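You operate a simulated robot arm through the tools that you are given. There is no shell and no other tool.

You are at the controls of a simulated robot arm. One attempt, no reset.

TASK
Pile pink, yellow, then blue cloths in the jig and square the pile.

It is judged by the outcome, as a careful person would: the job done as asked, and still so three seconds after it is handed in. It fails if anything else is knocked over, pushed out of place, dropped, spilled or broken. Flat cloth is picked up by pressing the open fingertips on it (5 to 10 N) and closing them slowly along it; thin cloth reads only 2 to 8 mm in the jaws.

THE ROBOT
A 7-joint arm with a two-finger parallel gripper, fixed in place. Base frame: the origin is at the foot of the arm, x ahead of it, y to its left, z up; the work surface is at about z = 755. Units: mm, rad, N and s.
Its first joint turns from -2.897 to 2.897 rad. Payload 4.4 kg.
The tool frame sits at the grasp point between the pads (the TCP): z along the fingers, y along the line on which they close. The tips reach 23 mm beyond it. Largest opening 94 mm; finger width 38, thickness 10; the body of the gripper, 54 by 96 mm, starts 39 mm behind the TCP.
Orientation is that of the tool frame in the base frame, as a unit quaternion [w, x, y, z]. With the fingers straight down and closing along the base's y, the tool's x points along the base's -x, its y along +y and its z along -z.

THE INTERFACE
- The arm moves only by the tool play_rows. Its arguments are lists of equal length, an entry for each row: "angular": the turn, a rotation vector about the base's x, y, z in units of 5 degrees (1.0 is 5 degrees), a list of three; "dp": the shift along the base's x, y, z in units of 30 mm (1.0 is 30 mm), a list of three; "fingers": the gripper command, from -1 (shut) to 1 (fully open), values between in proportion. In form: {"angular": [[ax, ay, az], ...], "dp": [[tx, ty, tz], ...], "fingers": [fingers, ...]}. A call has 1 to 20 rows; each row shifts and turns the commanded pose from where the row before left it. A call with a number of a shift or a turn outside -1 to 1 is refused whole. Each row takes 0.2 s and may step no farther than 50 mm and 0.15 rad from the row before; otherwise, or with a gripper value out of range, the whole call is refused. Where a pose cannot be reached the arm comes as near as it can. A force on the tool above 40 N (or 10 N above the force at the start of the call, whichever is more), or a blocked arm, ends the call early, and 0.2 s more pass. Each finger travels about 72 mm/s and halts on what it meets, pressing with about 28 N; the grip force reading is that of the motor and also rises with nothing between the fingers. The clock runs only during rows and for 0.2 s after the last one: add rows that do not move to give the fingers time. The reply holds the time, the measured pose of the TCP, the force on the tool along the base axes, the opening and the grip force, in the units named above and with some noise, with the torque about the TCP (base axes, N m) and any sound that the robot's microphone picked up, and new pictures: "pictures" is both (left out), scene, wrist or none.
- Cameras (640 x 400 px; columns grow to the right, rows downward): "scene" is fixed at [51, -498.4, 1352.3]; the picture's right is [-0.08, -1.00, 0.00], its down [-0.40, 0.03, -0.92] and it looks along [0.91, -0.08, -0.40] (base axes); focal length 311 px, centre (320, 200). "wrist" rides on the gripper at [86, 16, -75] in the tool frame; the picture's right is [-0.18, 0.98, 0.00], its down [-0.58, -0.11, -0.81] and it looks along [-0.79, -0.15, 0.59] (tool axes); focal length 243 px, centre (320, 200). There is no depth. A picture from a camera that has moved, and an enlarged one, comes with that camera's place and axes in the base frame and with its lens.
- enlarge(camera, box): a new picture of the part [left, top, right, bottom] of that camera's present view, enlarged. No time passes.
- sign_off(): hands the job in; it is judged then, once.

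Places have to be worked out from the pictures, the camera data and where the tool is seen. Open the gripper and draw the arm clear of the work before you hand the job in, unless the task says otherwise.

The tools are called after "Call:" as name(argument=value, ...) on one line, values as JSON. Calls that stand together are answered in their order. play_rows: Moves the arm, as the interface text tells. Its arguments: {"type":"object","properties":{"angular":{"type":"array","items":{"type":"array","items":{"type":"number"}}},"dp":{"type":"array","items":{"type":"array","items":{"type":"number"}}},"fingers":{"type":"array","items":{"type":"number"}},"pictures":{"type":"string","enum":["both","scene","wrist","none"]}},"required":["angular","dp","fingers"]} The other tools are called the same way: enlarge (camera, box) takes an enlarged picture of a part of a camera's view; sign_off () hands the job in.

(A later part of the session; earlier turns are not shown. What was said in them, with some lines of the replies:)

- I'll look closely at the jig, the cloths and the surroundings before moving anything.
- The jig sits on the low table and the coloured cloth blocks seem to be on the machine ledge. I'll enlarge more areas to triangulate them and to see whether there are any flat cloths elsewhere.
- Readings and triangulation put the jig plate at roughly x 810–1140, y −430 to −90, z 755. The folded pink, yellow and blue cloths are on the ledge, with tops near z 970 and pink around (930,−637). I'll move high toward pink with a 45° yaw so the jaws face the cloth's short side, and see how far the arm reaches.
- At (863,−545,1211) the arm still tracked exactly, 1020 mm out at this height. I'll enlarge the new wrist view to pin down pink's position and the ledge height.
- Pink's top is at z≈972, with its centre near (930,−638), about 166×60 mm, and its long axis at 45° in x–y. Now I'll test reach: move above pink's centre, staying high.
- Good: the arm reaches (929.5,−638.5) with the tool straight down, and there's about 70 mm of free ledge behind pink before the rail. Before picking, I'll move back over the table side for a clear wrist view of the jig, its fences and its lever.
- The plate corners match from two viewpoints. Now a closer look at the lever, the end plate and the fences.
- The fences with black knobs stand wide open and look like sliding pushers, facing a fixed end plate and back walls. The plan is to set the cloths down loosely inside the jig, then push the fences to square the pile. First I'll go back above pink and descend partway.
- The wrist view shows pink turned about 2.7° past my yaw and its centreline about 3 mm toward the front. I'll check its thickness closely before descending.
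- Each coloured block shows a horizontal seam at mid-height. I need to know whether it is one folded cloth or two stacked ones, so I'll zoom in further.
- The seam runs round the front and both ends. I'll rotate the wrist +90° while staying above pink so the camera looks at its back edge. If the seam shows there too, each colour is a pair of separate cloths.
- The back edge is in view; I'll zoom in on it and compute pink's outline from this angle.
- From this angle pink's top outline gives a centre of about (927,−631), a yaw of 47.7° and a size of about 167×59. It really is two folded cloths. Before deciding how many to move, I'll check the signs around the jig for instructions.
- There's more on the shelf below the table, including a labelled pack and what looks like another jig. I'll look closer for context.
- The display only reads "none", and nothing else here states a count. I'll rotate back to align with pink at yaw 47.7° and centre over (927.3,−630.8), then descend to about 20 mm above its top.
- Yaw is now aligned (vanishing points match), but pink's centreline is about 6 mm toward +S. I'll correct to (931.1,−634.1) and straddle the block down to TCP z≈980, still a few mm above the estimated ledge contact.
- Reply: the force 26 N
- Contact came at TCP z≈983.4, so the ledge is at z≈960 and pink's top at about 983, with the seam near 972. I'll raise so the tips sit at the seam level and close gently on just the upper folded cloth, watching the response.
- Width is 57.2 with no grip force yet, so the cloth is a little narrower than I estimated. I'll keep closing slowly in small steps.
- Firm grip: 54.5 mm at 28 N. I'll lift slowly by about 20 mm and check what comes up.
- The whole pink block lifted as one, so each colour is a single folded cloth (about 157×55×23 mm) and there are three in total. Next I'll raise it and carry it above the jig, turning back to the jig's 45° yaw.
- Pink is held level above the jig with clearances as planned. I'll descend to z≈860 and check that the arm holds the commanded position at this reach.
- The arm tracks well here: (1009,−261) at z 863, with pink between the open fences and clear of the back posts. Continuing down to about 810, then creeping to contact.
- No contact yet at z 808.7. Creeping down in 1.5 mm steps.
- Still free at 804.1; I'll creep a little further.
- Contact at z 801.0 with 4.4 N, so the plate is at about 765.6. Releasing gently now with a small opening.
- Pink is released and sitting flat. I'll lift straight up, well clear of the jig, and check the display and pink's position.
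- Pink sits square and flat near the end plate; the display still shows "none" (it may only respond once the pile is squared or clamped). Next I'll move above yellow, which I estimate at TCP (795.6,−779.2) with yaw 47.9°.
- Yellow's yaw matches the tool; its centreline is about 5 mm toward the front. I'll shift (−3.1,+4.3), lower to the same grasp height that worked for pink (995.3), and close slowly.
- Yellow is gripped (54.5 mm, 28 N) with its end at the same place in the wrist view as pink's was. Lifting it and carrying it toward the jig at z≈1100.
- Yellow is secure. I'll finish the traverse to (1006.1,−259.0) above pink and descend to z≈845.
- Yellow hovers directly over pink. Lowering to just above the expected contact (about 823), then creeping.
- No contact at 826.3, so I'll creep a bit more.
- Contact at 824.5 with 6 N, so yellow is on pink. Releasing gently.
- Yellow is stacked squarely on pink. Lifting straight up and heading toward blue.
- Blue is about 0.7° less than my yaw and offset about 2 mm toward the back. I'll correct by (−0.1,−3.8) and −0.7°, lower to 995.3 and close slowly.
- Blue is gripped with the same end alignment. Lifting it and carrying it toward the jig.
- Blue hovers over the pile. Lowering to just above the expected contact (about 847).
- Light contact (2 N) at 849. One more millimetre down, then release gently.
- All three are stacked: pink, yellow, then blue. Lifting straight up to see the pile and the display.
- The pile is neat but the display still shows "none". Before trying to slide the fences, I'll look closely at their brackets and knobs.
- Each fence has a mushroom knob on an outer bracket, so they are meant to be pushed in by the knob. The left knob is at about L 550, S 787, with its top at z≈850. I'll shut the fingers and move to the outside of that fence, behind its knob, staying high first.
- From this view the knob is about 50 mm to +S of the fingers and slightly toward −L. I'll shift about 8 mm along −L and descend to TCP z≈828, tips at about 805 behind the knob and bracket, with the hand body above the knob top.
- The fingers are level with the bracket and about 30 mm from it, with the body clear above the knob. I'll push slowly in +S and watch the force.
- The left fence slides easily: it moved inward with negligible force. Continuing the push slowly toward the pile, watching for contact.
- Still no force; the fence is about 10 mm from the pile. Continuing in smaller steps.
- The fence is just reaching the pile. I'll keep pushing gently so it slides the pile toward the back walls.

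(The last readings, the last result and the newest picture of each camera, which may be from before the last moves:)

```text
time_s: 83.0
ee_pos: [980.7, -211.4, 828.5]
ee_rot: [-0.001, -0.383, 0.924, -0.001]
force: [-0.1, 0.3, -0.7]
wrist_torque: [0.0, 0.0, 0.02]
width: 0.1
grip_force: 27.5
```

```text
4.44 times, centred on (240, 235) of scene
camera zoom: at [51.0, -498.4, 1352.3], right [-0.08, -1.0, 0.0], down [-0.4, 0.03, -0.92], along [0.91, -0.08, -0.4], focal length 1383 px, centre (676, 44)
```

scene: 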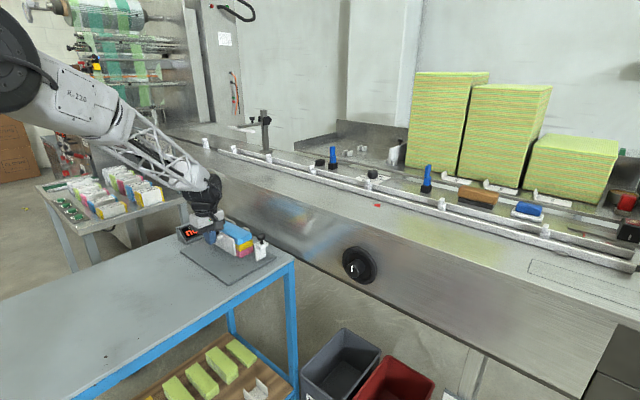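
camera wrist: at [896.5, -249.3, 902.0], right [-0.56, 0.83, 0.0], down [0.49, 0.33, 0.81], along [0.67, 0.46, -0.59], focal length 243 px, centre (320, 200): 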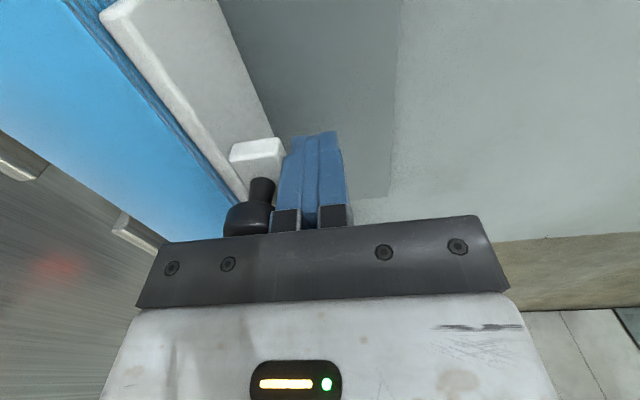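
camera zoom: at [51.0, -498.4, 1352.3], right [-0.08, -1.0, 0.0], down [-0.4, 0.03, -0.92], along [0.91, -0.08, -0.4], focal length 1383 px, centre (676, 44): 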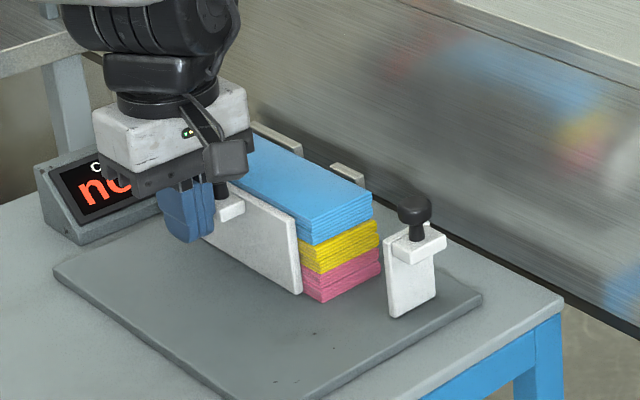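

The pile is sliding with the fence at almost no force. Continuing in 2 mm steps until it seats on the back walls.

Call:
play_rows(angular=[[0, 0, 0], [0, 0, 0], [0, 0, 0], [0, 0, 0], [0, 0, 0], [0, 0, 0]], dp=[[0.047, -0.047, 0], [0.047, -0.047, 0], [0.047, -0.047, 0], [0.047, -0.047, 0], [0.047, -0.047, 0], [0, 0, 0]], fingers=[-1, -1, -1, -1, -1, -1], pictures="scene")

Call:
enlarge(camera="scene", box=[200, 200, 280, 270])

```text
time_s: 84.4
ee_pos: [987.6, -218.1, 828.2]
ee_rot: [0.001, -0.382, 0.924, -0.001]
force: [-18.6, 11.7, 8.1]
wrist_torque: [-0.08, -0.03, -0.13]
width: 0.1
grip_force: 27.6
```

scene: 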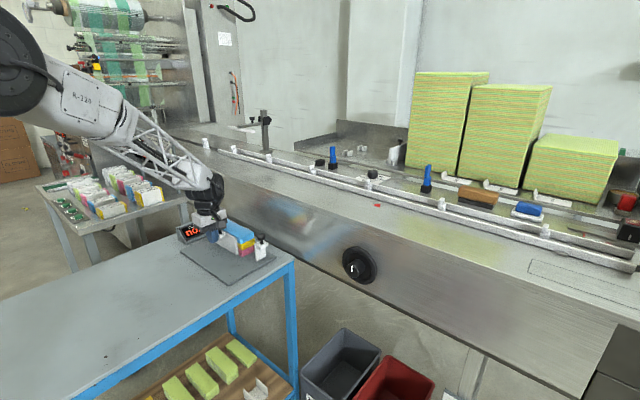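

```text
5.71 times, centred on (240, 235) of scene
camera zoom: at [51.0, -498.4, 1352.3], right [-0.08, -1.0, 0.0], down [-0.4, 0.03, -0.92], along [0.91, -0.08, -0.4], focal length 1778 px, centre (777, 0)
```

zoom: 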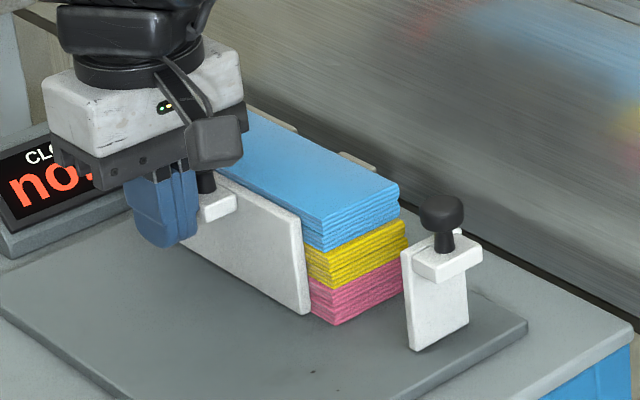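

The pile is seated on the back walls at about 22 N. I'll back off and lift to check that the fence and pile stay put.

Call:
play_rows(angular=[[0, 0, 0], [0, 0, 0], [0, 0, 0], [0, 0, 0], [0, 0, 0], [0, 0, 0], [0, 0, 0], [0, 0, 0], [0, 0, 0]], dp=[[-0.1, 0.1, 0], [-0.2, 0.2, 0], [-0.236, 0.236, 0], [-0.236, 0.236, 0], [0, 0, 0.9], [0, 0, 0.9], [0, 0, 0.9], [0, 0, 0.7], [0, 0, 0]], fingers=[-1, -1, -1, -1, -1, -1, -1, -1, -1], pictures="both")

Call:
enlarge(camera="scene", box=[190, 190, 290, 280])

Call:
enlarge(camera="wrist", box=[100, 0, 400, 220])

```text
time_s: 86.4
ee_pos: [963.4, -194.0, 930.4]
ee_rot: [0.0, -0.382, 0.924, 0.0]
force: [0.1, -0.3, -0.3]
wrist_torque: [-0.02, 0.0, 0.01]
width: 0.0
grip_force: 28.1
camera wrist: at [892.0, -245.5, 1004.1], right [-0.56, 0.83, 0.0], down [0.49, 0.33, 0.81], along [0.67, 0.46, -0.59], focal length 243 px, centre (320, 200)
```

scene: 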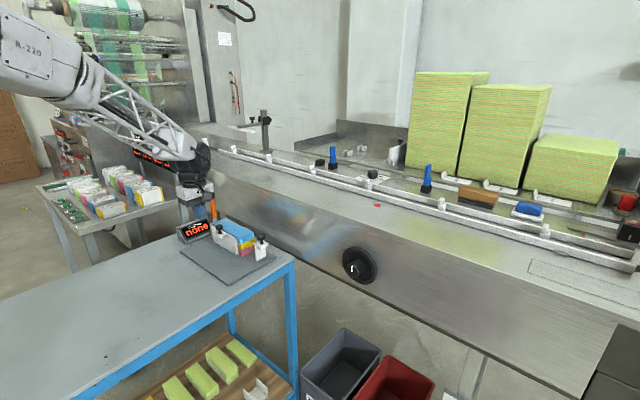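
wrist: 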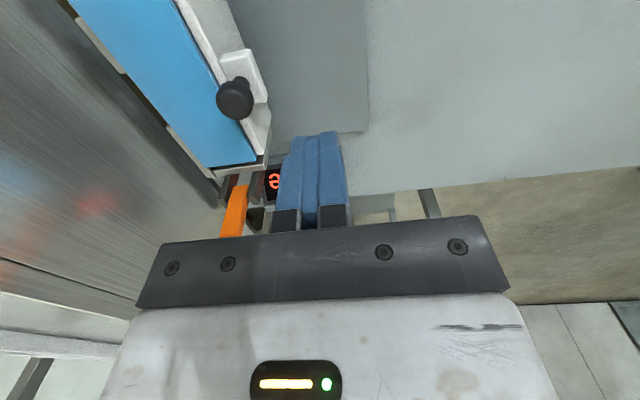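

```text
4.44 times, centred on (240, 235) of scene
camera zoom: at [51.0, -498.4, 1352.3], right [-0.08, -1.0, 0.0], down [-0.4, 0.03, -0.92], along [0.91, -0.08, -0.4], focal length 1383 px, centre (676, 44)
```

zoom: 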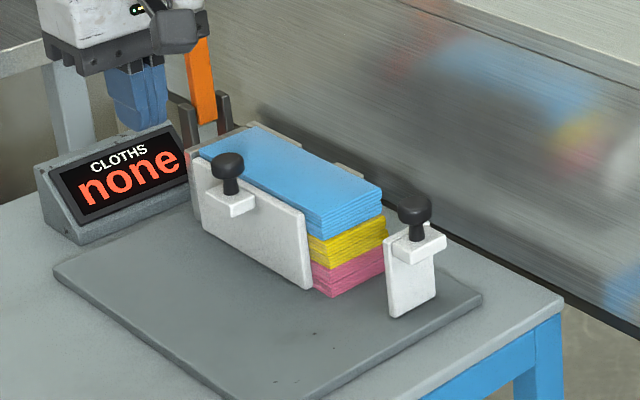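

```text
1.82 times, centred on (250, 110) of wrist
camera zoom: at [892.0, -245.5, 1004.1], right [-0.56, 0.83, 0.0], down [0.49, 0.33, 0.81], along [0.67, 0.46, -0.59], focal length 441 px, centre (447, 364)
```

zoom: 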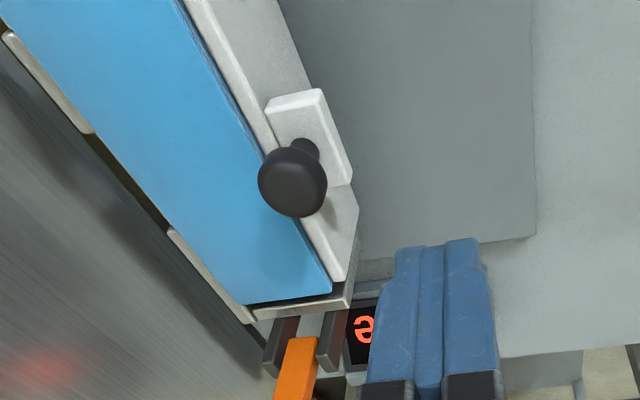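

The fence stayed where I pushed it and the pile is flush with the back walls, with a few mm left at the end plate. Now I'll move across, high, to the outside of the right fence.

Call:
play_rows(angular=[[0, 0, 0], [0, 0, 0], [0, 0, 0], [0, 0, 0], [0, 0, 0], [0, 0, 0], [0, 0, 0], [0, 0, 0], [0, 0, 0]], dp=[[-0.2667, -0.935, 0], [-0.2667, -0.935, 0], [-0.2667, -0.935, 0], [-0.2667, -0.935, 0], [-0.2667, -0.935, 0], [-0.2667, -0.935, 0], [-0.2667, -0.935, 0], [-0.2667, -0.935, 0], [0, 0, 0]], fingers=[-1, -1, -1, -1, -1, -1, -1, -1, -1], pictures="both")

Call:
enlarge(camera="scene", box=[190, 170, 290, 280])

Call:
enlarge(camera="wrist", box=[200, 60, 440, 240])

```text
time_s: 88.4
ee_pos: [900.2, -420.0, 929.5]
ee_rot: [0.001, -0.383, 0.924, 0.0]
force: [-0.5, 0.6, 0.1]
wrist_torque: [0.01, -0.01, 0.0]
width: 0.0
grip_force: 27.6
camera wrist: at [828.3, -470.0, 1004.2], right [-0.56, 0.83, 0.0], down [0.49, 0.33, 0.81], along [0.67, 0.46, -0.59], focal length 243 px, centre (320, 200)
```

scene: 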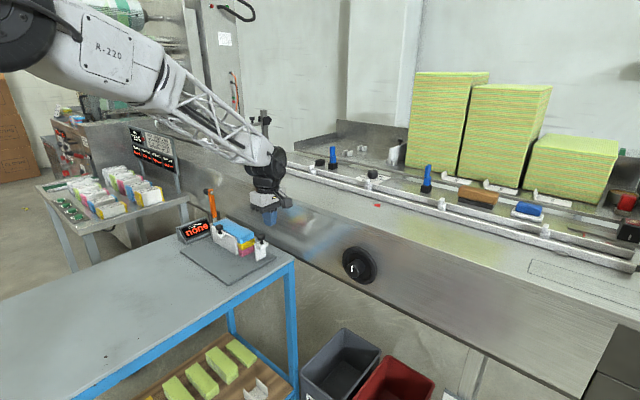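
wrist: 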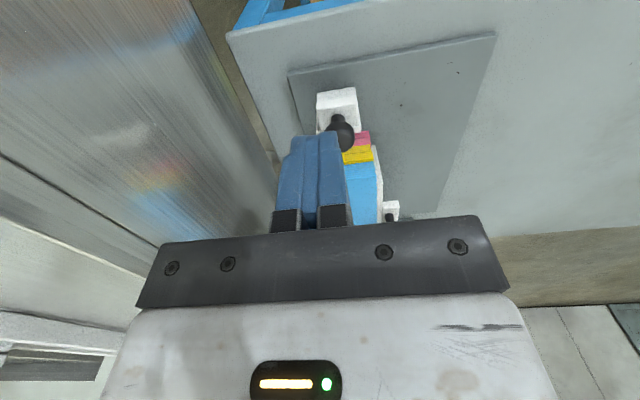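

```text
3.64 times, centred on (240, 225) of scene
camera zoom: at [51.0, -498.4, 1352.3], right [-0.08, -1.0, 0.0], down [-0.4, 0.03, -0.92], along [0.91, -0.08, -0.4], focal length 1132 px, centre (611, 109)
```

zoom: 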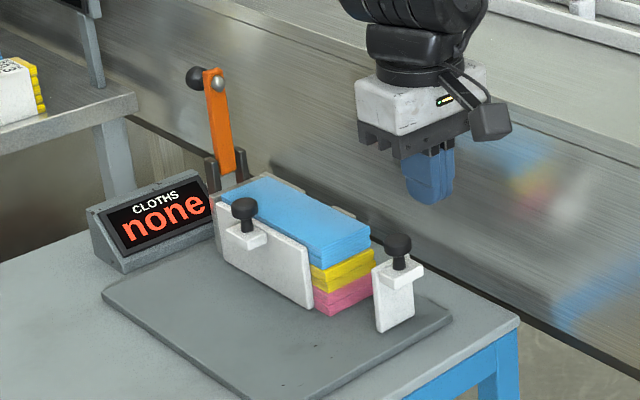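

```text
2.22 times, centred on (320, 150) of wrist
camera zoom: at [828.3, -470.0, 1004.2], right [-0.56, 0.83, 0.0], down [0.49, 0.33, 0.81], along [0.67, 0.46, -0.59], focal length 539 px, centre (320, 311)
```

zoom: 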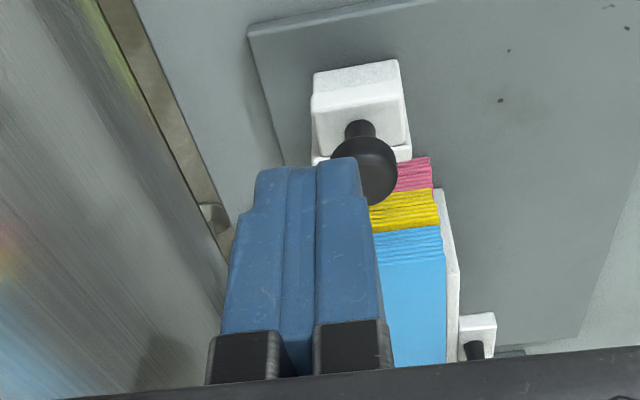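

The right knob is at about L 385, S 926 and the fingers are at L 339, S 933. I'll shift by (−8.4, 0) to line up behind the knob with clearance, then descend to z≈828.

Call:
play_rows(angular=[[0, 0, 0], [0, 0, 0], [0, 0, 0], [0, 0, 0], [0, 0, 0], [0, 0, 0]], dp=[[-0.28, 0, 0], [0, 0, -1], [0, 0, -1], [0, 0, -0.9], [0, 0, -0.5], [0, 0, 0]], fingers=[-1, -1, -1, -1, -1, -1], pictures="both")

Call:
enlarge(camera="scene", box=[200, 190, 300, 280])

Call:
enlarge(camera="wrist", box=[200, 60, 440, 240])

```text
time_s: 89.8
ee_pos: [891.0, -418.9, 827.6]
ee_rot: [0.0, -0.382, 0.924, 0.0]
force: [-0.1, 0.3, -0.4]
wrist_torque: [0.03, 0.0, 0.04]
width: 0.0
grip_force: 27.7
camera wrist: at [819.5, -469.8, 902.1], right [-0.56, 0.83, 0.0], down [0.49, 0.33, 0.81], along [0.67, 0.46, -0.59], focal length 243 px, centre (320, 200)
```

scene: 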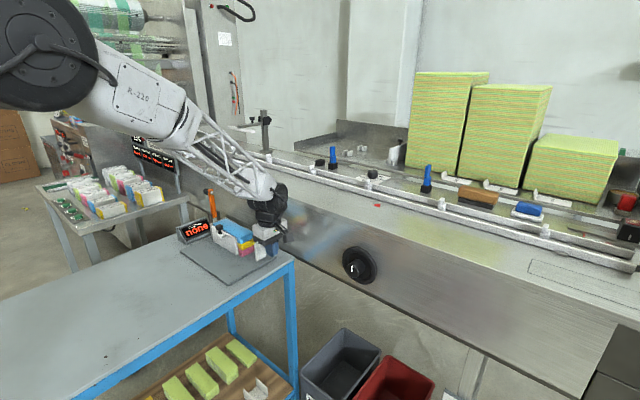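
wrist: 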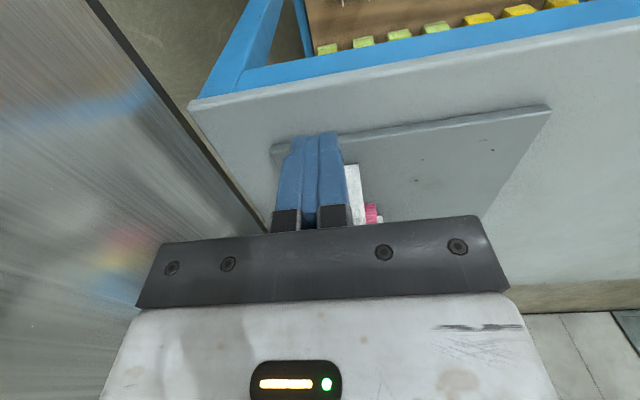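

```text
4.44 times, centred on (250, 235) of scene
camera zoom: at [51.0, -498.4, 1352.3], right [-0.08, -1.0, 0.0], down [-0.4, 0.03, -0.92], along [0.91, -0.08, -0.4], focal length 1383 px, centre (631, 44)
```

zoom: 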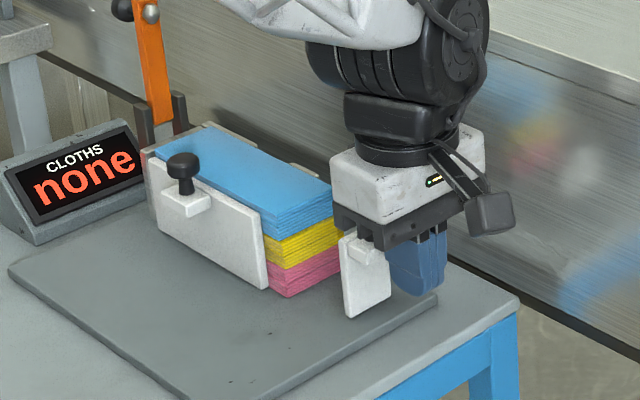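

```text
2.22 times, centred on (320, 150) of wrist
camera zoom: at [819.5, -469.8, 902.1], right [-0.56, 0.83, 0.0], down [0.49, 0.33, 0.81], along [0.67, 0.46, -0.59], focal length 539 px, centre (320, 311)
```

zoom: 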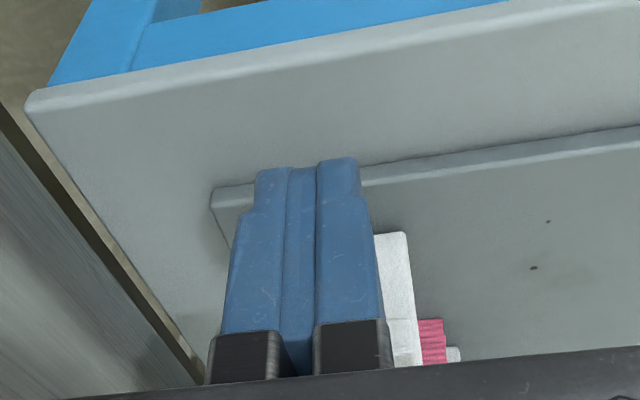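

The fingers are behind the right fence's bracket, body above the knob. Pushing slowly in +L.

Call:
play_rows(angular=[[0, 0, 0], [0, 0, 0], [0, 0, 0], [0, 0, 0], [0, 0, 0], [0, 0, 0], [0, 0, 0], [0, 0, 0]], dp=[[0.15, 0.15, 0], [0.15, 0.15, 0], [0.1, 0.1, 0], [0.1, 0.1, 0], [0.1, 0.1, 0], [0.1, 0.1, 0], [0.1, 0.1, 0], [0, 0, 0]], fingers=[-1, -1, -1, -1, -1, -1, -1, -1], pictures="both")

Call:
enlarge(camera="scene", box=[200, 190, 300, 280])

```text
time_s: 91.6
ee_pos: [915.7, -396.2, 828.3]
ee_rot: [0.0, -0.382, 0.924, 0.0]
force: [0.9, 0.1, -0.9]
wrist_torque: [-0.03, -0.02, 0.0]
width: 0.1
grip_force: 28.6
camera wrist: at [843.9, -446.5, 902.2], right [-0.56, 0.83, 0.0], down [0.49, 0.33, 0.81], along [0.67, 0.46, -0.59], focal length 243 px, centre (320, 200)
```

scene: 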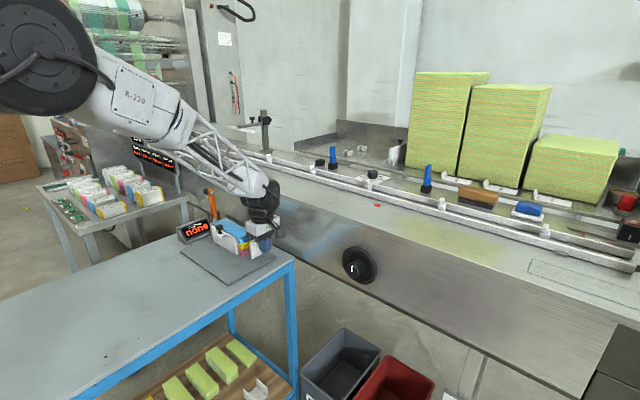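
wrist: 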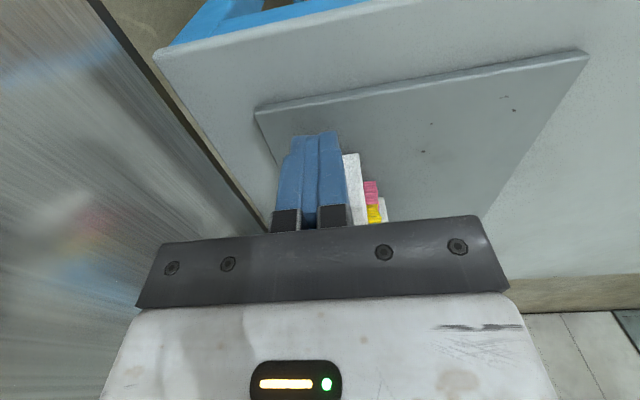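

```text
4.44 times, centred on (250, 235) of scene
camera zoom: at [51.0, -498.4, 1352.3], right [-0.08, -1.0, 0.0], down [-0.4, 0.03, -0.92], along [0.91, -0.08, -0.4], focal length 1383 px, centre (631, 44)
```

zoom: 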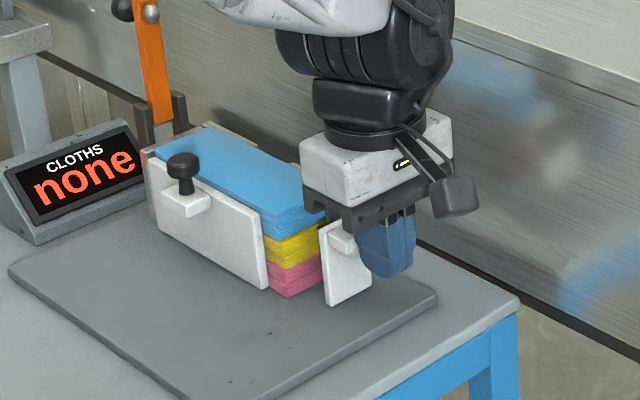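

The right fence is sliding too, again with no noticeable force. Continuing in steps toward the pile's end.

Call:
play_rows(angular=[[0, 0, 0], [0, 0, 0], [0, 0, 0], [0, 0, 0], [0, 0, 0], [0, 0, 0], [0, 0, 0], [0, 0, 0]], dp=[[0.1, 0.1, 0], [0.1, 0.1, 0], [0.1, 0.1, 0], [0.1, 0.1, 0], [0.1, 0.1, 0], [0.07, 0.07, 0], [0.07, 0.07, 0], [0, 0, 0]], fingers=[-1, -1, -1, -1, -1, -1, -1, -1], pictures="both")

Call:
enlarge(camera="scene", box=[200, 190, 300, 280])

```text
time_s: 93.4
ee_pos: [935.0, -375.1, 830.1]
ee_rot: [0.0, -0.383, 0.924, 0.0]
force: [0.5, -0.8, -0.7]
wrist_torque: [-0.03, 0.0, 0.02]
width: 0.0
grip_force: 27.7
camera wrist: at [863.4, -426.3, 902.4], right [-0.56, 0.83, 0.0], down [0.49, 0.33, 0.81], along [0.67, 0.46, -0.59], focal length 243 px, centre (320, 200)
```

scene: 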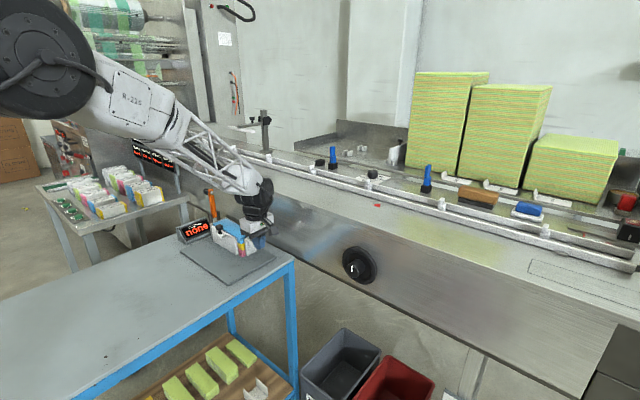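
wrist: 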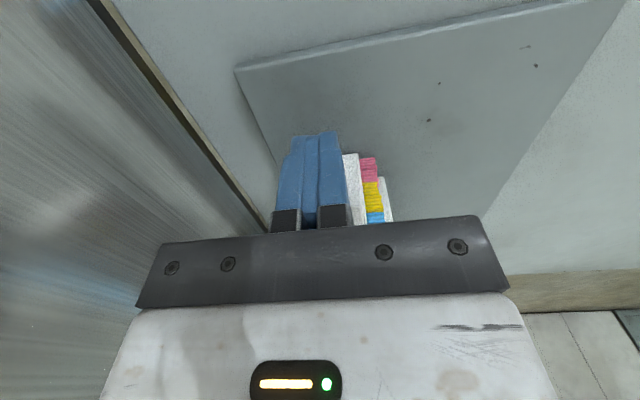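

```text
4.44 times, centred on (250, 235) of scene
camera zoom: at [51.0, -498.4, 1352.3], right [-0.08, -1.0, 0.0], down [-0.4, 0.03, -0.92], along [0.91, -0.08, -0.4], focal length 1383 px, centre (631, 44)
```

zoom: 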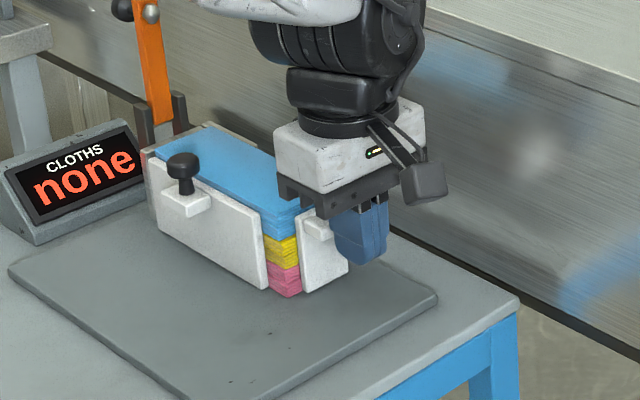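

The fence is nearly at the pile's end. Continuing with 2 mm steps.

Call:
play_rows(angular=[[0, 0, 0], [0, 0, 0], [0, 0, 0], [0, 0, 0], [0, 0, 0], [0, 0, 0], [0, 0, 0]], dp=[[0.05, 0.05, 0], [0.05, 0.05, 0], [0.05, 0.05, 0], [0.05, 0.05, 0], [0.05, 0.05, 0], [0.05, 0.05, 0], [0, 0, 0]], fingers=[-1, -1, -1, -1, -1, -1, -1], pictures="scene")

Call:
enlarge(camera="scene", box=[200, 190, 300, 280])

```text
time_s: 95.0
ee_pos: [944.1, -366.3, 827.5]
ee_rot: [0.0, -0.383, 0.924, -0.001]
force: [0.3, 0.6, 0.5]
wrist_torque: [0.0, -0.03, 0.0]
width: 0.2
grip_force: 27.6
```

scene: 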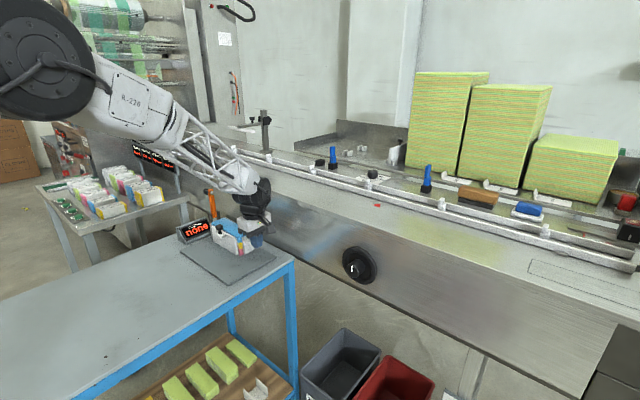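

```text
4.44 times, centred on (250, 235) of scene
camera zoom: at [51.0, -498.4, 1352.3], right [-0.08, -1.0, 0.0], down [-0.4, 0.03, -0.92], along [0.91, -0.08, -0.4], focal length 1383 px, centre (631, 44)
```

zoom: 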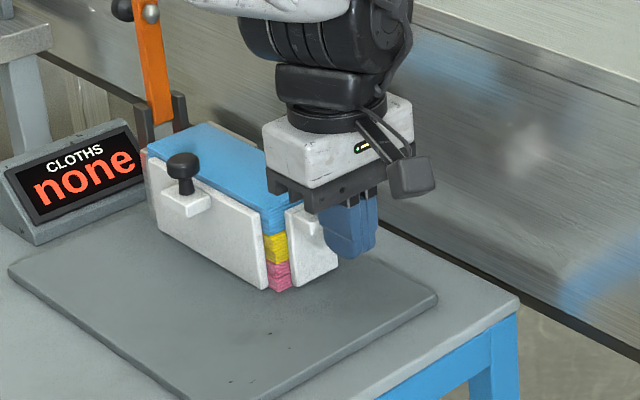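

The fence is at the pile's end and the force is still low. I'll continue in small steps until it seats on the end plate.

Call:
play_rows(angular=[[0, 0, 0], [0, 0, 0], [0, 0, 0], [0, 0, 0], [0, 0, 0]], dp=[[0.04, 0.04, 0], [0.04, 0.04, 0], [0.04, 0.04, 0], [0.04, 0.04, 0], [0, 0, 0]], fingers=[-1, -1, -1, -1, -1], pictures="scene")

Call:
enlarge(camera="scene", box=[210, 200, 280, 270])

```text
time_s: 95.9
ee_pos: [946.2, -365.1, 828.0]
ee_rot: [-0.001, -0.382, 0.924, 0.0]
force: [-9.0, -7.3, 3.4]
wrist_torque: [0.09, -0.08, 0.1]
width: 0.1
grip_force: 27.9
stopped in row 4: the force on the tool passed its limit at 44 N (the readings are from after the stop); the commanded pose is now the measured one
```

scene: 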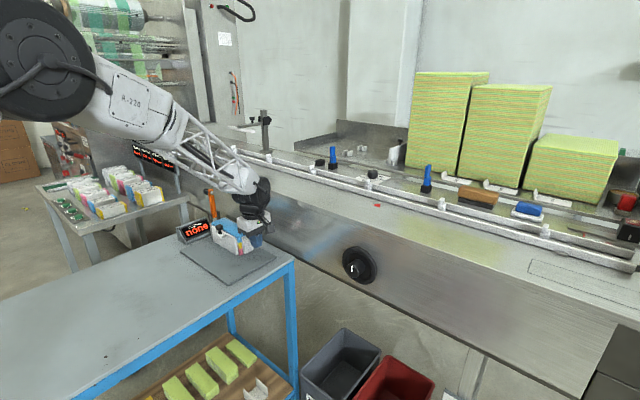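

```text
5.71 times, centred on (245, 235) of scene
camera zoom: at [51.0, -498.4, 1352.3], right [-0.08, -1.0, 0.0], down [-0.4, 0.03, -0.92], along [0.91, -0.08, -0.4], focal length 1778 px, centre (749, 0)
```

zoom: 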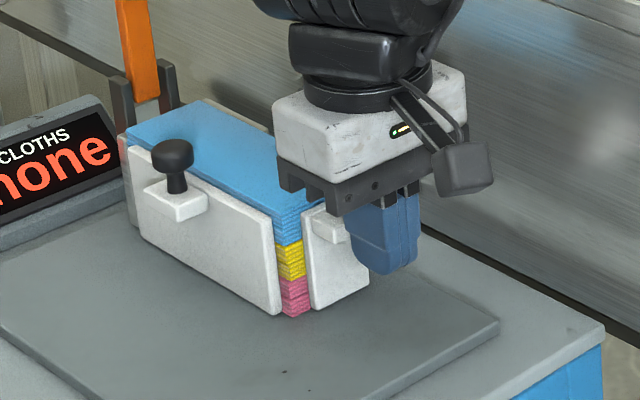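

The push stopped at 44 N, so the pile is hard against the end plate or the fence has reached its stop. I'll back off, lift and inspect.

Call:
play_rows(angular=[[0, 0, 0], [0, 0, 0], [0, 0, 0], [0, 0, 0], [0, 0, 0], [0, 0, 0], [0, 0, 0], [0, 0, 0], [0, 0, 0]], dp=[[-0.1, -0.1, 0], [-0.2, -0.2, 0], [-0.25, -0.25, 0], [-0.3, -0.3, 0], [0, 0, 0.9], [0, 0, 0.9], [0, 0, 1], [0, 0, 1], [0, 0, 1]], fingers=[-1, -1, -1, -1, -1, -1, -1, -1, -1], pictures="both")

Call:
enlarge(camera="scene", box=[190, 190, 280, 270])

Call:
enlarge(camera="wrist", box=[250, 60, 450, 230])

```text
time_s: 97.9
ee_pos: [920.5, -391.4, 970.9]
ee_rot: [-0.001, -0.382, 0.924, 0.0]
force: [1.1, -0.7, -0.6]
wrist_torque: [0.0, 0.0, 0.01]
width: 0.0
grip_force: 27.9
camera wrist: at [849.3, -441.1, 1044.7], right [-0.56, 0.83, 0.0], down [0.49, 0.33, 0.8], along [0.66, 0.45, -0.59], focal length 243 px, centre (320, 200)
```

scene: 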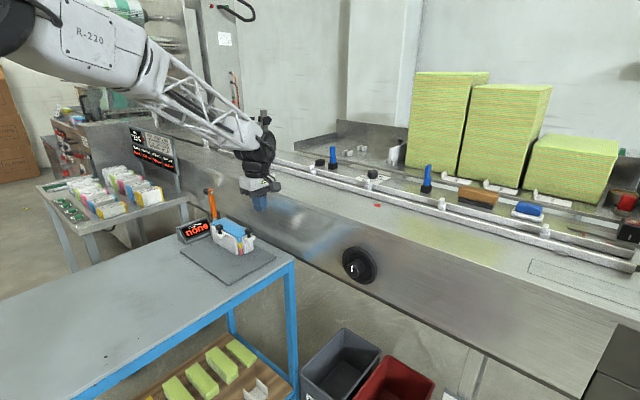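
wrist: 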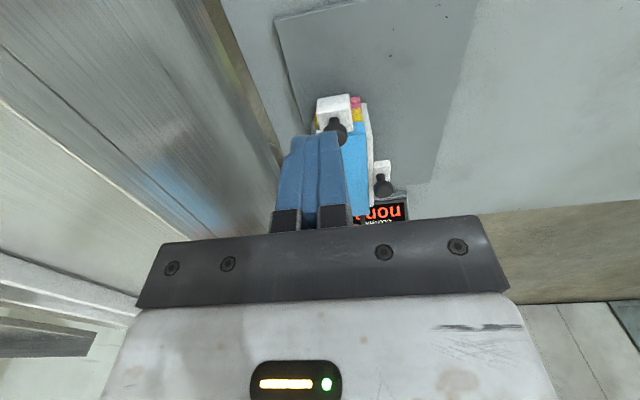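

```text
5.00 times, centred on (235, 230) of scene
camera zoom: at [51.0, -498.4, 1352.3], right [-0.08, -1.0, 0.0], down [-0.4, 0.03, -0.92], along [0.91, -0.08, -0.4], focal length 1556 px, centre (745, 50)
```

zoom: 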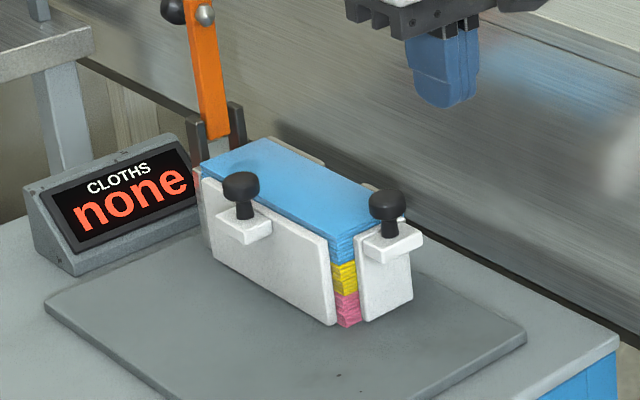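

```text
2.35 times, centred on (350, 145) of wrist
camera zoom: at [849.3, -441.1, 1044.7], right [-0.56, 0.83, 0.0], down [0.49, 0.33, 0.8], along [0.66, 0.45, -0.59], focal length 571 px, centre (249, 329)
```

zoom: 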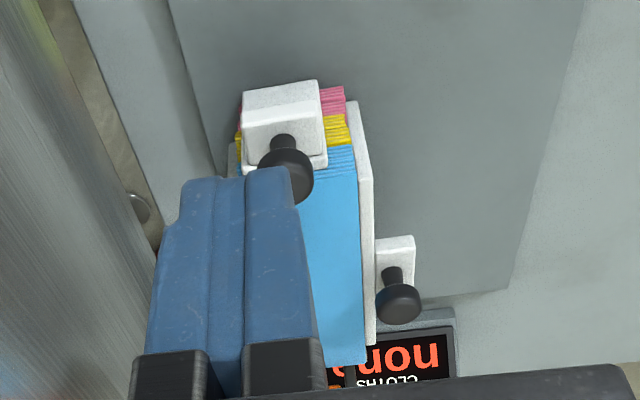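

Both fences stay where they were pushed and hug the pile. I'll raise up and view the pile from above to check it is flush at the end plate and back walls, and that the layers are aligned.

Call:
play_rows(angular=[[0, 0, 0], [0, 0, 0], [0, 0, 0], [0, 0, 0], [0, 0, 0]], dp=[[0, 0, 0.9], [0, 0, 0.9], [-0.02, 0.7, 0.8], [-0.02, 0.7, 0], [-0.02, 0.7, 0]], fingers=[-1, -1, -1, -1, -1], pictures="both")

Call:
enlarge(camera="wrist", box=[240, 20, 420, 150])

Call:
enlarge(camera="scene", box=[205, 205, 265, 260])

```text
time_s: 99.1
ee_pos: [919.3, -328.2, 1049.0]
ee_rot: [-0.001, -0.382, 0.924, 0.0]
force: [0.2, -0.2, -0.4]
wrist_torque: [-0.05, 0.03, 0.02]
width: 0.0
grip_force: 27.3
camera wrist: at [848.2, -378.5, 1123.6], right [-0.56, 0.83, 0.0], down [0.49, 0.33, 0.81], along [0.66, 0.45, -0.59], focal length 243 px, centre (320, 200)
```

scene: 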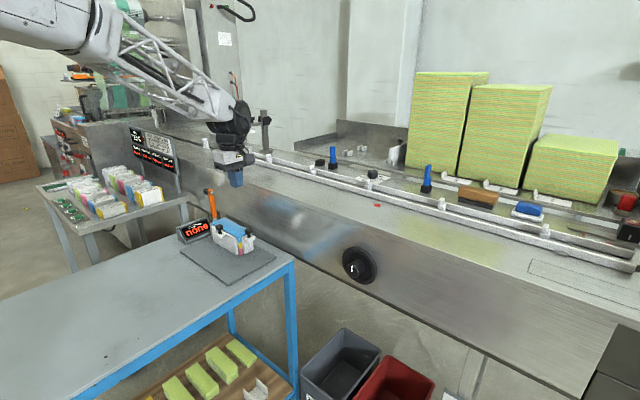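
wrist: 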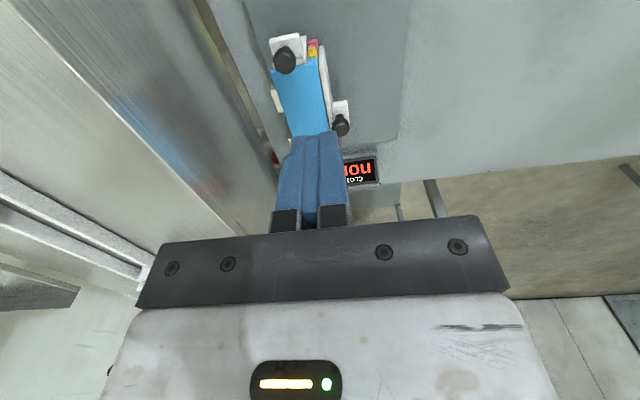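

```text
3.08 times, centred on (330, 85) of wrist
camera zoom: at [848.2, -378.5, 1123.6], right [-0.56, 0.83, 0.0], down [0.49, 0.33, 0.81], along [0.66, 0.45, -0.59], focal length 746 px, centre (289, 554)
```

zoom: 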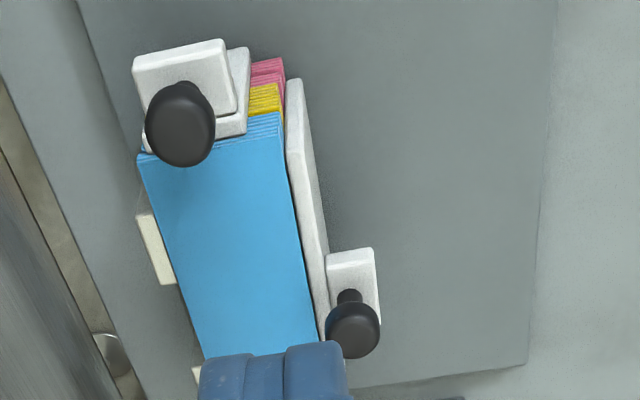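

```text
7.27 times, centred on (235, 232) of scene
camera zoom: at [51.0, -498.4, 1352.3], right [-0.08, -1.0, 0.0], down [-0.4, 0.03, -0.92], along [0.91, -0.08, -0.4], focal length 2263 px, centre (938, -36)
```

zoom: 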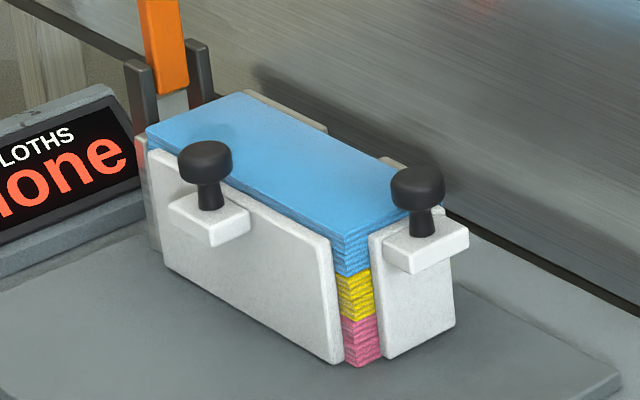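

From above, the pile looks flush along the back post and both fences. I'll shift forward to check the end-plate end and see whether the display has changed.

Call:
play_rows(angular=[[0, 0, 0], [0, 0, 0], [0, 0, 0], [0, 0, 0], [0, 0, 0]], dp=[[0.7, 0.7, 0.3], [0.7, 0.7, 0.3], [0.7, 0.7, 0], [0.5, 0.5, 0], [0, 0, 0]], fingers=[-1, -1, -1, -1, -1], pictures="both")

Call:
enlarge(camera="wrist", box=[250, 0, 430, 150])

Call:
enlarge(camera="scene", box=[175, 185, 265, 260])

```text
time_s: 100.3
ee_pos: [996.4, -248.9, 1066.5]
ee_rot: [-0.002, -0.382, 0.924, 0.0]
force: [-0.4, 0.4, 0.6]
wrist_torque: [0.0, 0.01, 0.0]
width: 0.0
grip_force: 28.2
camera wrist: at [925.7, -299.2, 1141.6], right [-0.56, 0.83, 0.0], down [0.49, 0.33, 0.81], along [0.66, 0.45, -0.59], focal length 243 px, centre (320, 200)
```

scene: 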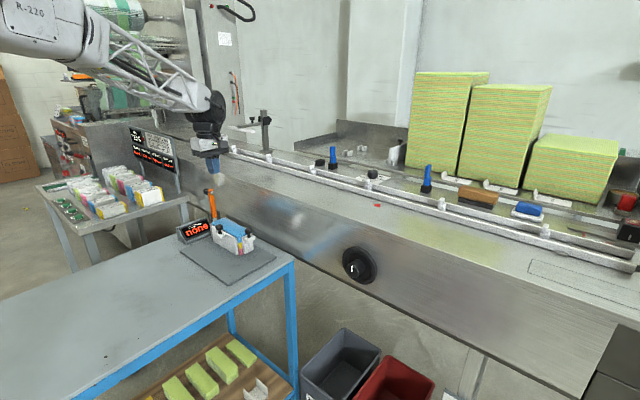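
wrist: 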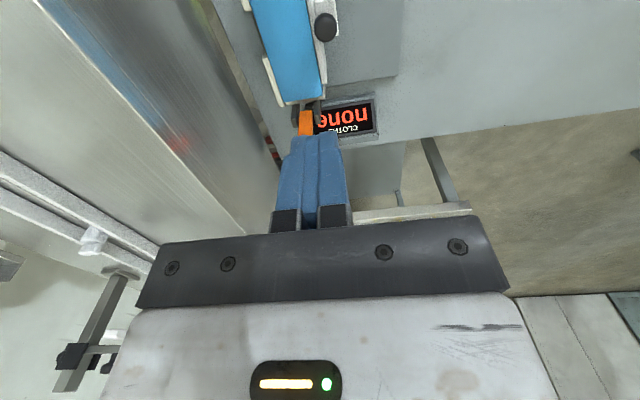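

```text
2.67 times, centred on (340, 75) of wrist
camera zoom: at [925.7, -299.2, 1141.6], right [-0.56, 0.83, 0.0], down [0.49, 0.33, 0.81], along [0.66, 0.45, -0.59], focal length 647 px, centre (267, 533)
```

zoom: 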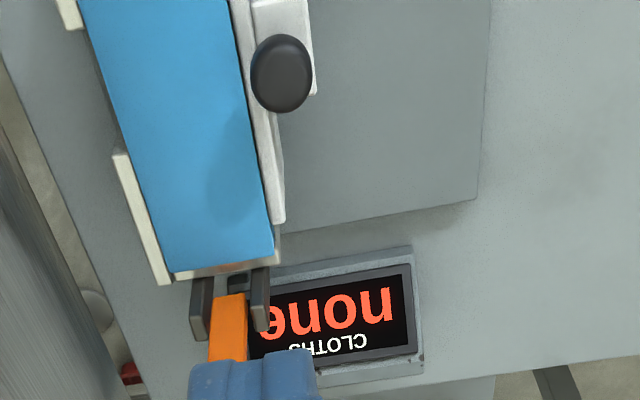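

```text
5.33 times, centred on (220, 222) of scene
camera zoom: at [51.0, -498.4, 1352.3], right [-0.08, -1.0, 0.0], down [-0.4, 0.03, -0.92], along [0.91, -0.08, -0.4], focal length 1660 px, centre (853, 80)
```

zoom: 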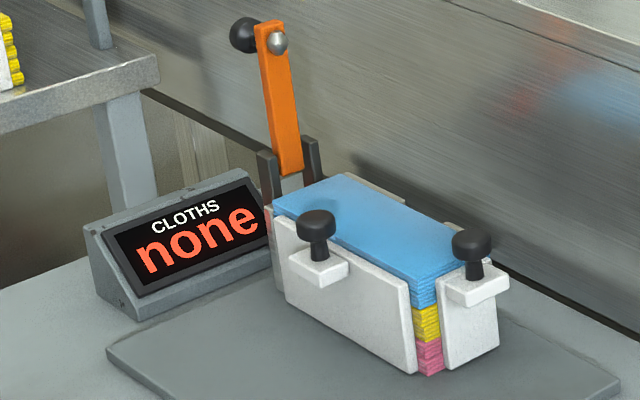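

The pile is flush with the end plate too. The display still says "none", so I'll inspect the display, the lever mechanism and the pile edges at high zoom before deciding whether anything remains.

Call:
enlarge(camera="wrist", box=[300, 85, 390, 145])

Call:
enlarge(camera="scene", box=[198, 184, 228, 226])

Call:
enlarge(camera="wrist", box=[255, 50, 345, 110])

Call:
enlarge(camera="scene", box=[228, 228, 262, 256])

```text
6.67 times, centred on (345, 115) of wrist
camera zoom: at [925.7, -299.2, 1141.6], right [-0.56, 0.83, 0.0], down [0.49, 0.33, 0.81], along [0.66, 0.45, -0.59], focal length 1618 px, centre (153, 767)
```

zoom: 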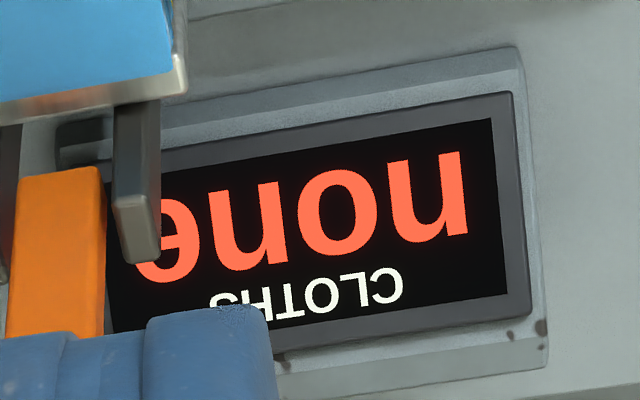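

```text
9.52 times, centred on (213, 205) of scene
camera zoom: at [51.0, -498.4, 1352.3], right [-0.08, -1.0, 0.0], down [-0.4, 0.03, -0.92], along [0.91, -0.08, -0.4], focal length 2964 px, centre (1339, 152)
```

zoom: 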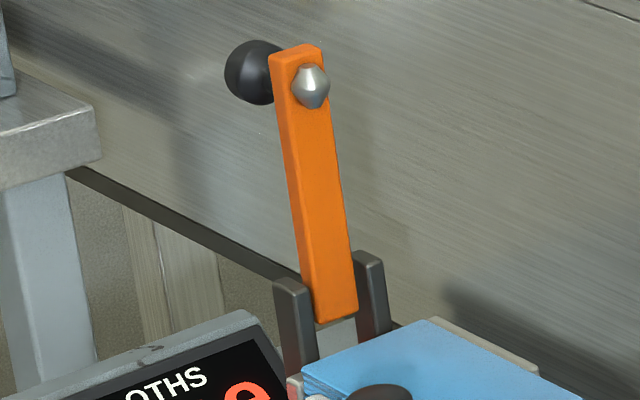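

```text
6.67 times, centred on (300, 80) of wrist
camera zoom: at [925.7, -299.2, 1141.6], right [-0.56, 0.83, 0.0], down [0.49, 0.33, 0.81], along [0.66, 0.45, -0.59], focal length 1618 px, centre (453, 1000)
```

zoom: 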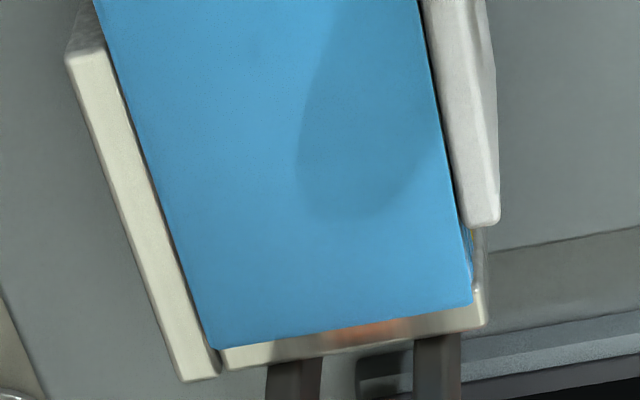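

```text
14.29 times, centred on (245, 242) of scene
camera zoom: at [51.0, -498.4, 1352.3], right [-0.08, -1.0, 0.0], down [-0.4, 0.03, -0.92], along [0.91, -0.08, -0.4], focal length 4445 px, centre (1391, -400)
```

zoom: 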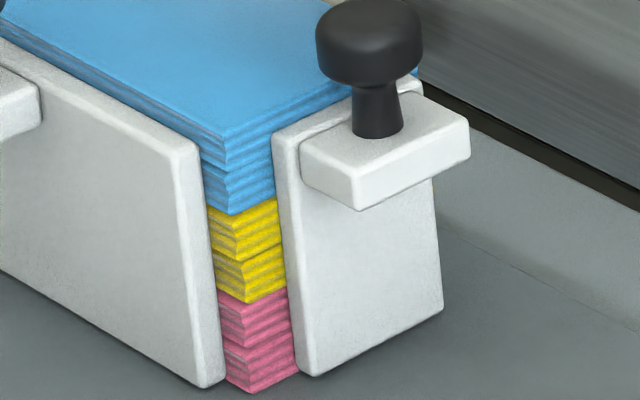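

The pile corner is crisp: pink, yellow and blue are flush with each other, with both fences against them and the fixed stops behind. The task doesn't ask for the clamp lever, so I leave it upright. I'll open the gripper and draw the arm well clear.

Call:
play_rows(angular=[[0, 0, 0], [0, 0, 0], [0, 0, 0], [0, 0, 0], [0, 0, -0.7], [0, 0, -0.7], [0, 0, -0.7], [0, 0, -0.7], [0, 0, -0.7], [0, 0, -0.7], [0, 0, -0.7], [0, 0, -0.7], [0, 0, -0.7], [0, 0, -0.7], [0, 0, 0], [0, 0, 0]], dp=[[0, 0, 1], [0, 0, 1], [0, 0, 1], [0, 0, 1], [-0.9, 0, 0], [-0.9, 0, 0], [-0.9, 0, 0], [-0.9, 0, 0], [-0.9, 0, 0], [-0.9, 0, 0], [-0.9, 0, 0], [-0.9, 0, 0], [-0.9, 0, 0], [-0.9, 0, 0], [0, 0, 0], [0, 0, 0]], fingers=[-1, -1, -1, -0.5, 0, 0.5, 1, 1, 1, 1, 1, 1, 1, 1, 1, 1], pictures="both")

Call:
enlarge(camera="scene", box=[175, 185, 285, 280])

Call:
enlarge(camera="wrist", box=[230, 30, 430, 220])

```text
time_s: 103.7
ee_pos: [727.9, -250.9, 1187.9]
ee_rot: [-0.001, -0.086, 0.996, 0.001]
force: [0.6, 0.5, 0.5]
wrist_torque: [0.04, 0.0, -0.02]
width: 93.8
grip_force: 0.2
camera wrist: at [640.7, -249.4, 1261.9], right [0.01, 1.0, 0.0], down [0.59, -0.01, 0.81], along [0.81, -0.01, -0.59], focal length 243 px, centre (320, 200)
```

scene: 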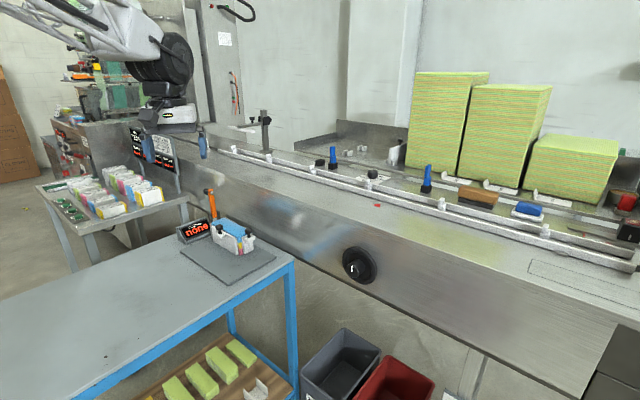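
wrist: 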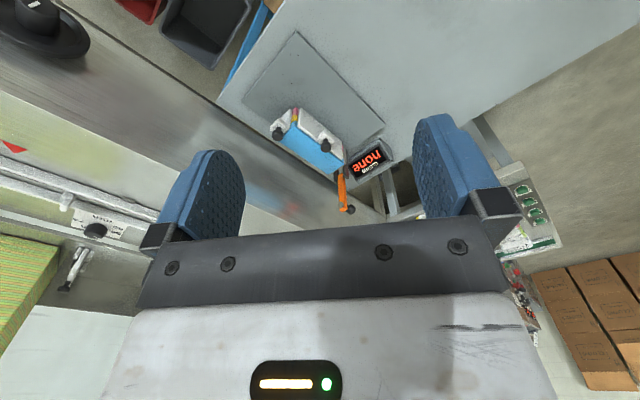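

```text
4.21 times, centred on (230, 232) of scene
camera zoom: at [51.0, -498.4, 1352.3], right [-0.08, -1.0, 0.0], down [-0.4, 0.03, -0.92], along [0.91, -0.08, -0.4], focal length 1310 px, centre (699, 63)
```

zoom: 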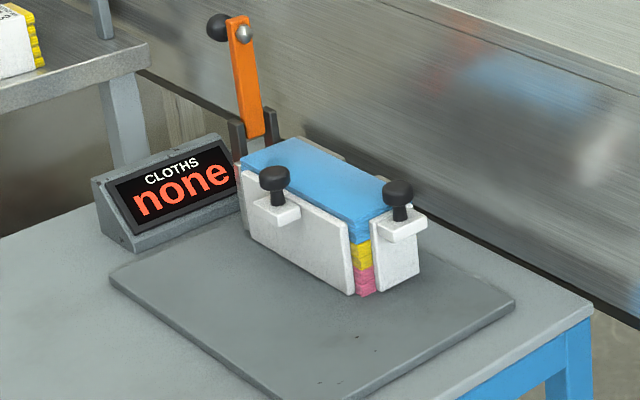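

```text
2.11 times, centred on (330, 125) of wrist
camera zoom: at [640.7, -249.4, 1261.9], right [0.01, 1.0, 0.0], down [0.59, -0.01, 0.81], along [0.81, -0.01, -0.59], focal length 511 px, centre (299, 358)
```

zoom: 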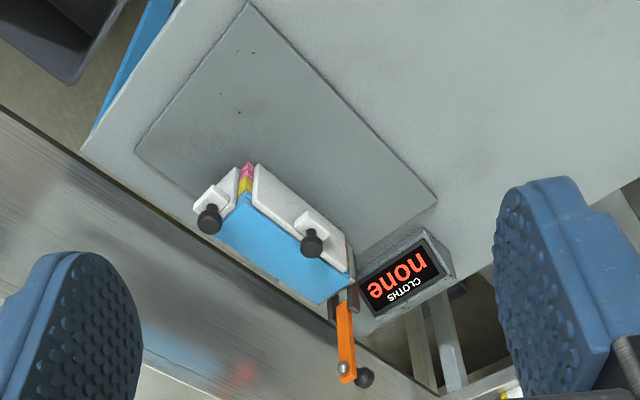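

With the arm clear, the pile stands squared in the jig (pink, yellow, blue from bottom to top) between the fences and fixed stops, and nothing else has moved. Handing in.

Call:
sign_off()

```text
The job is handed in.
```

The pile is in the jig, pink at the bottom, then yellow, then blue on top, and I've handed the job in. I haven't seen the judge's result.

- **Squaring:** I pushed both sliding fences in against the pile, which seated it on the back walls and the end plate. In the last close-up views the three cloths were flush with each other.
- **Arm:** the gripper is open and the arm is drawn clear. I saw nothing else disturbed in the final pictures.
- **Display:** the "CLOTHS" display by the jig still read "none" at the end. I don't know what triggers it.
- **Clamp lever:** I left the orange lever upright, because the task didn't ask for clamping. If the display or the job needs that lever closed on the pile, that step has not been done.
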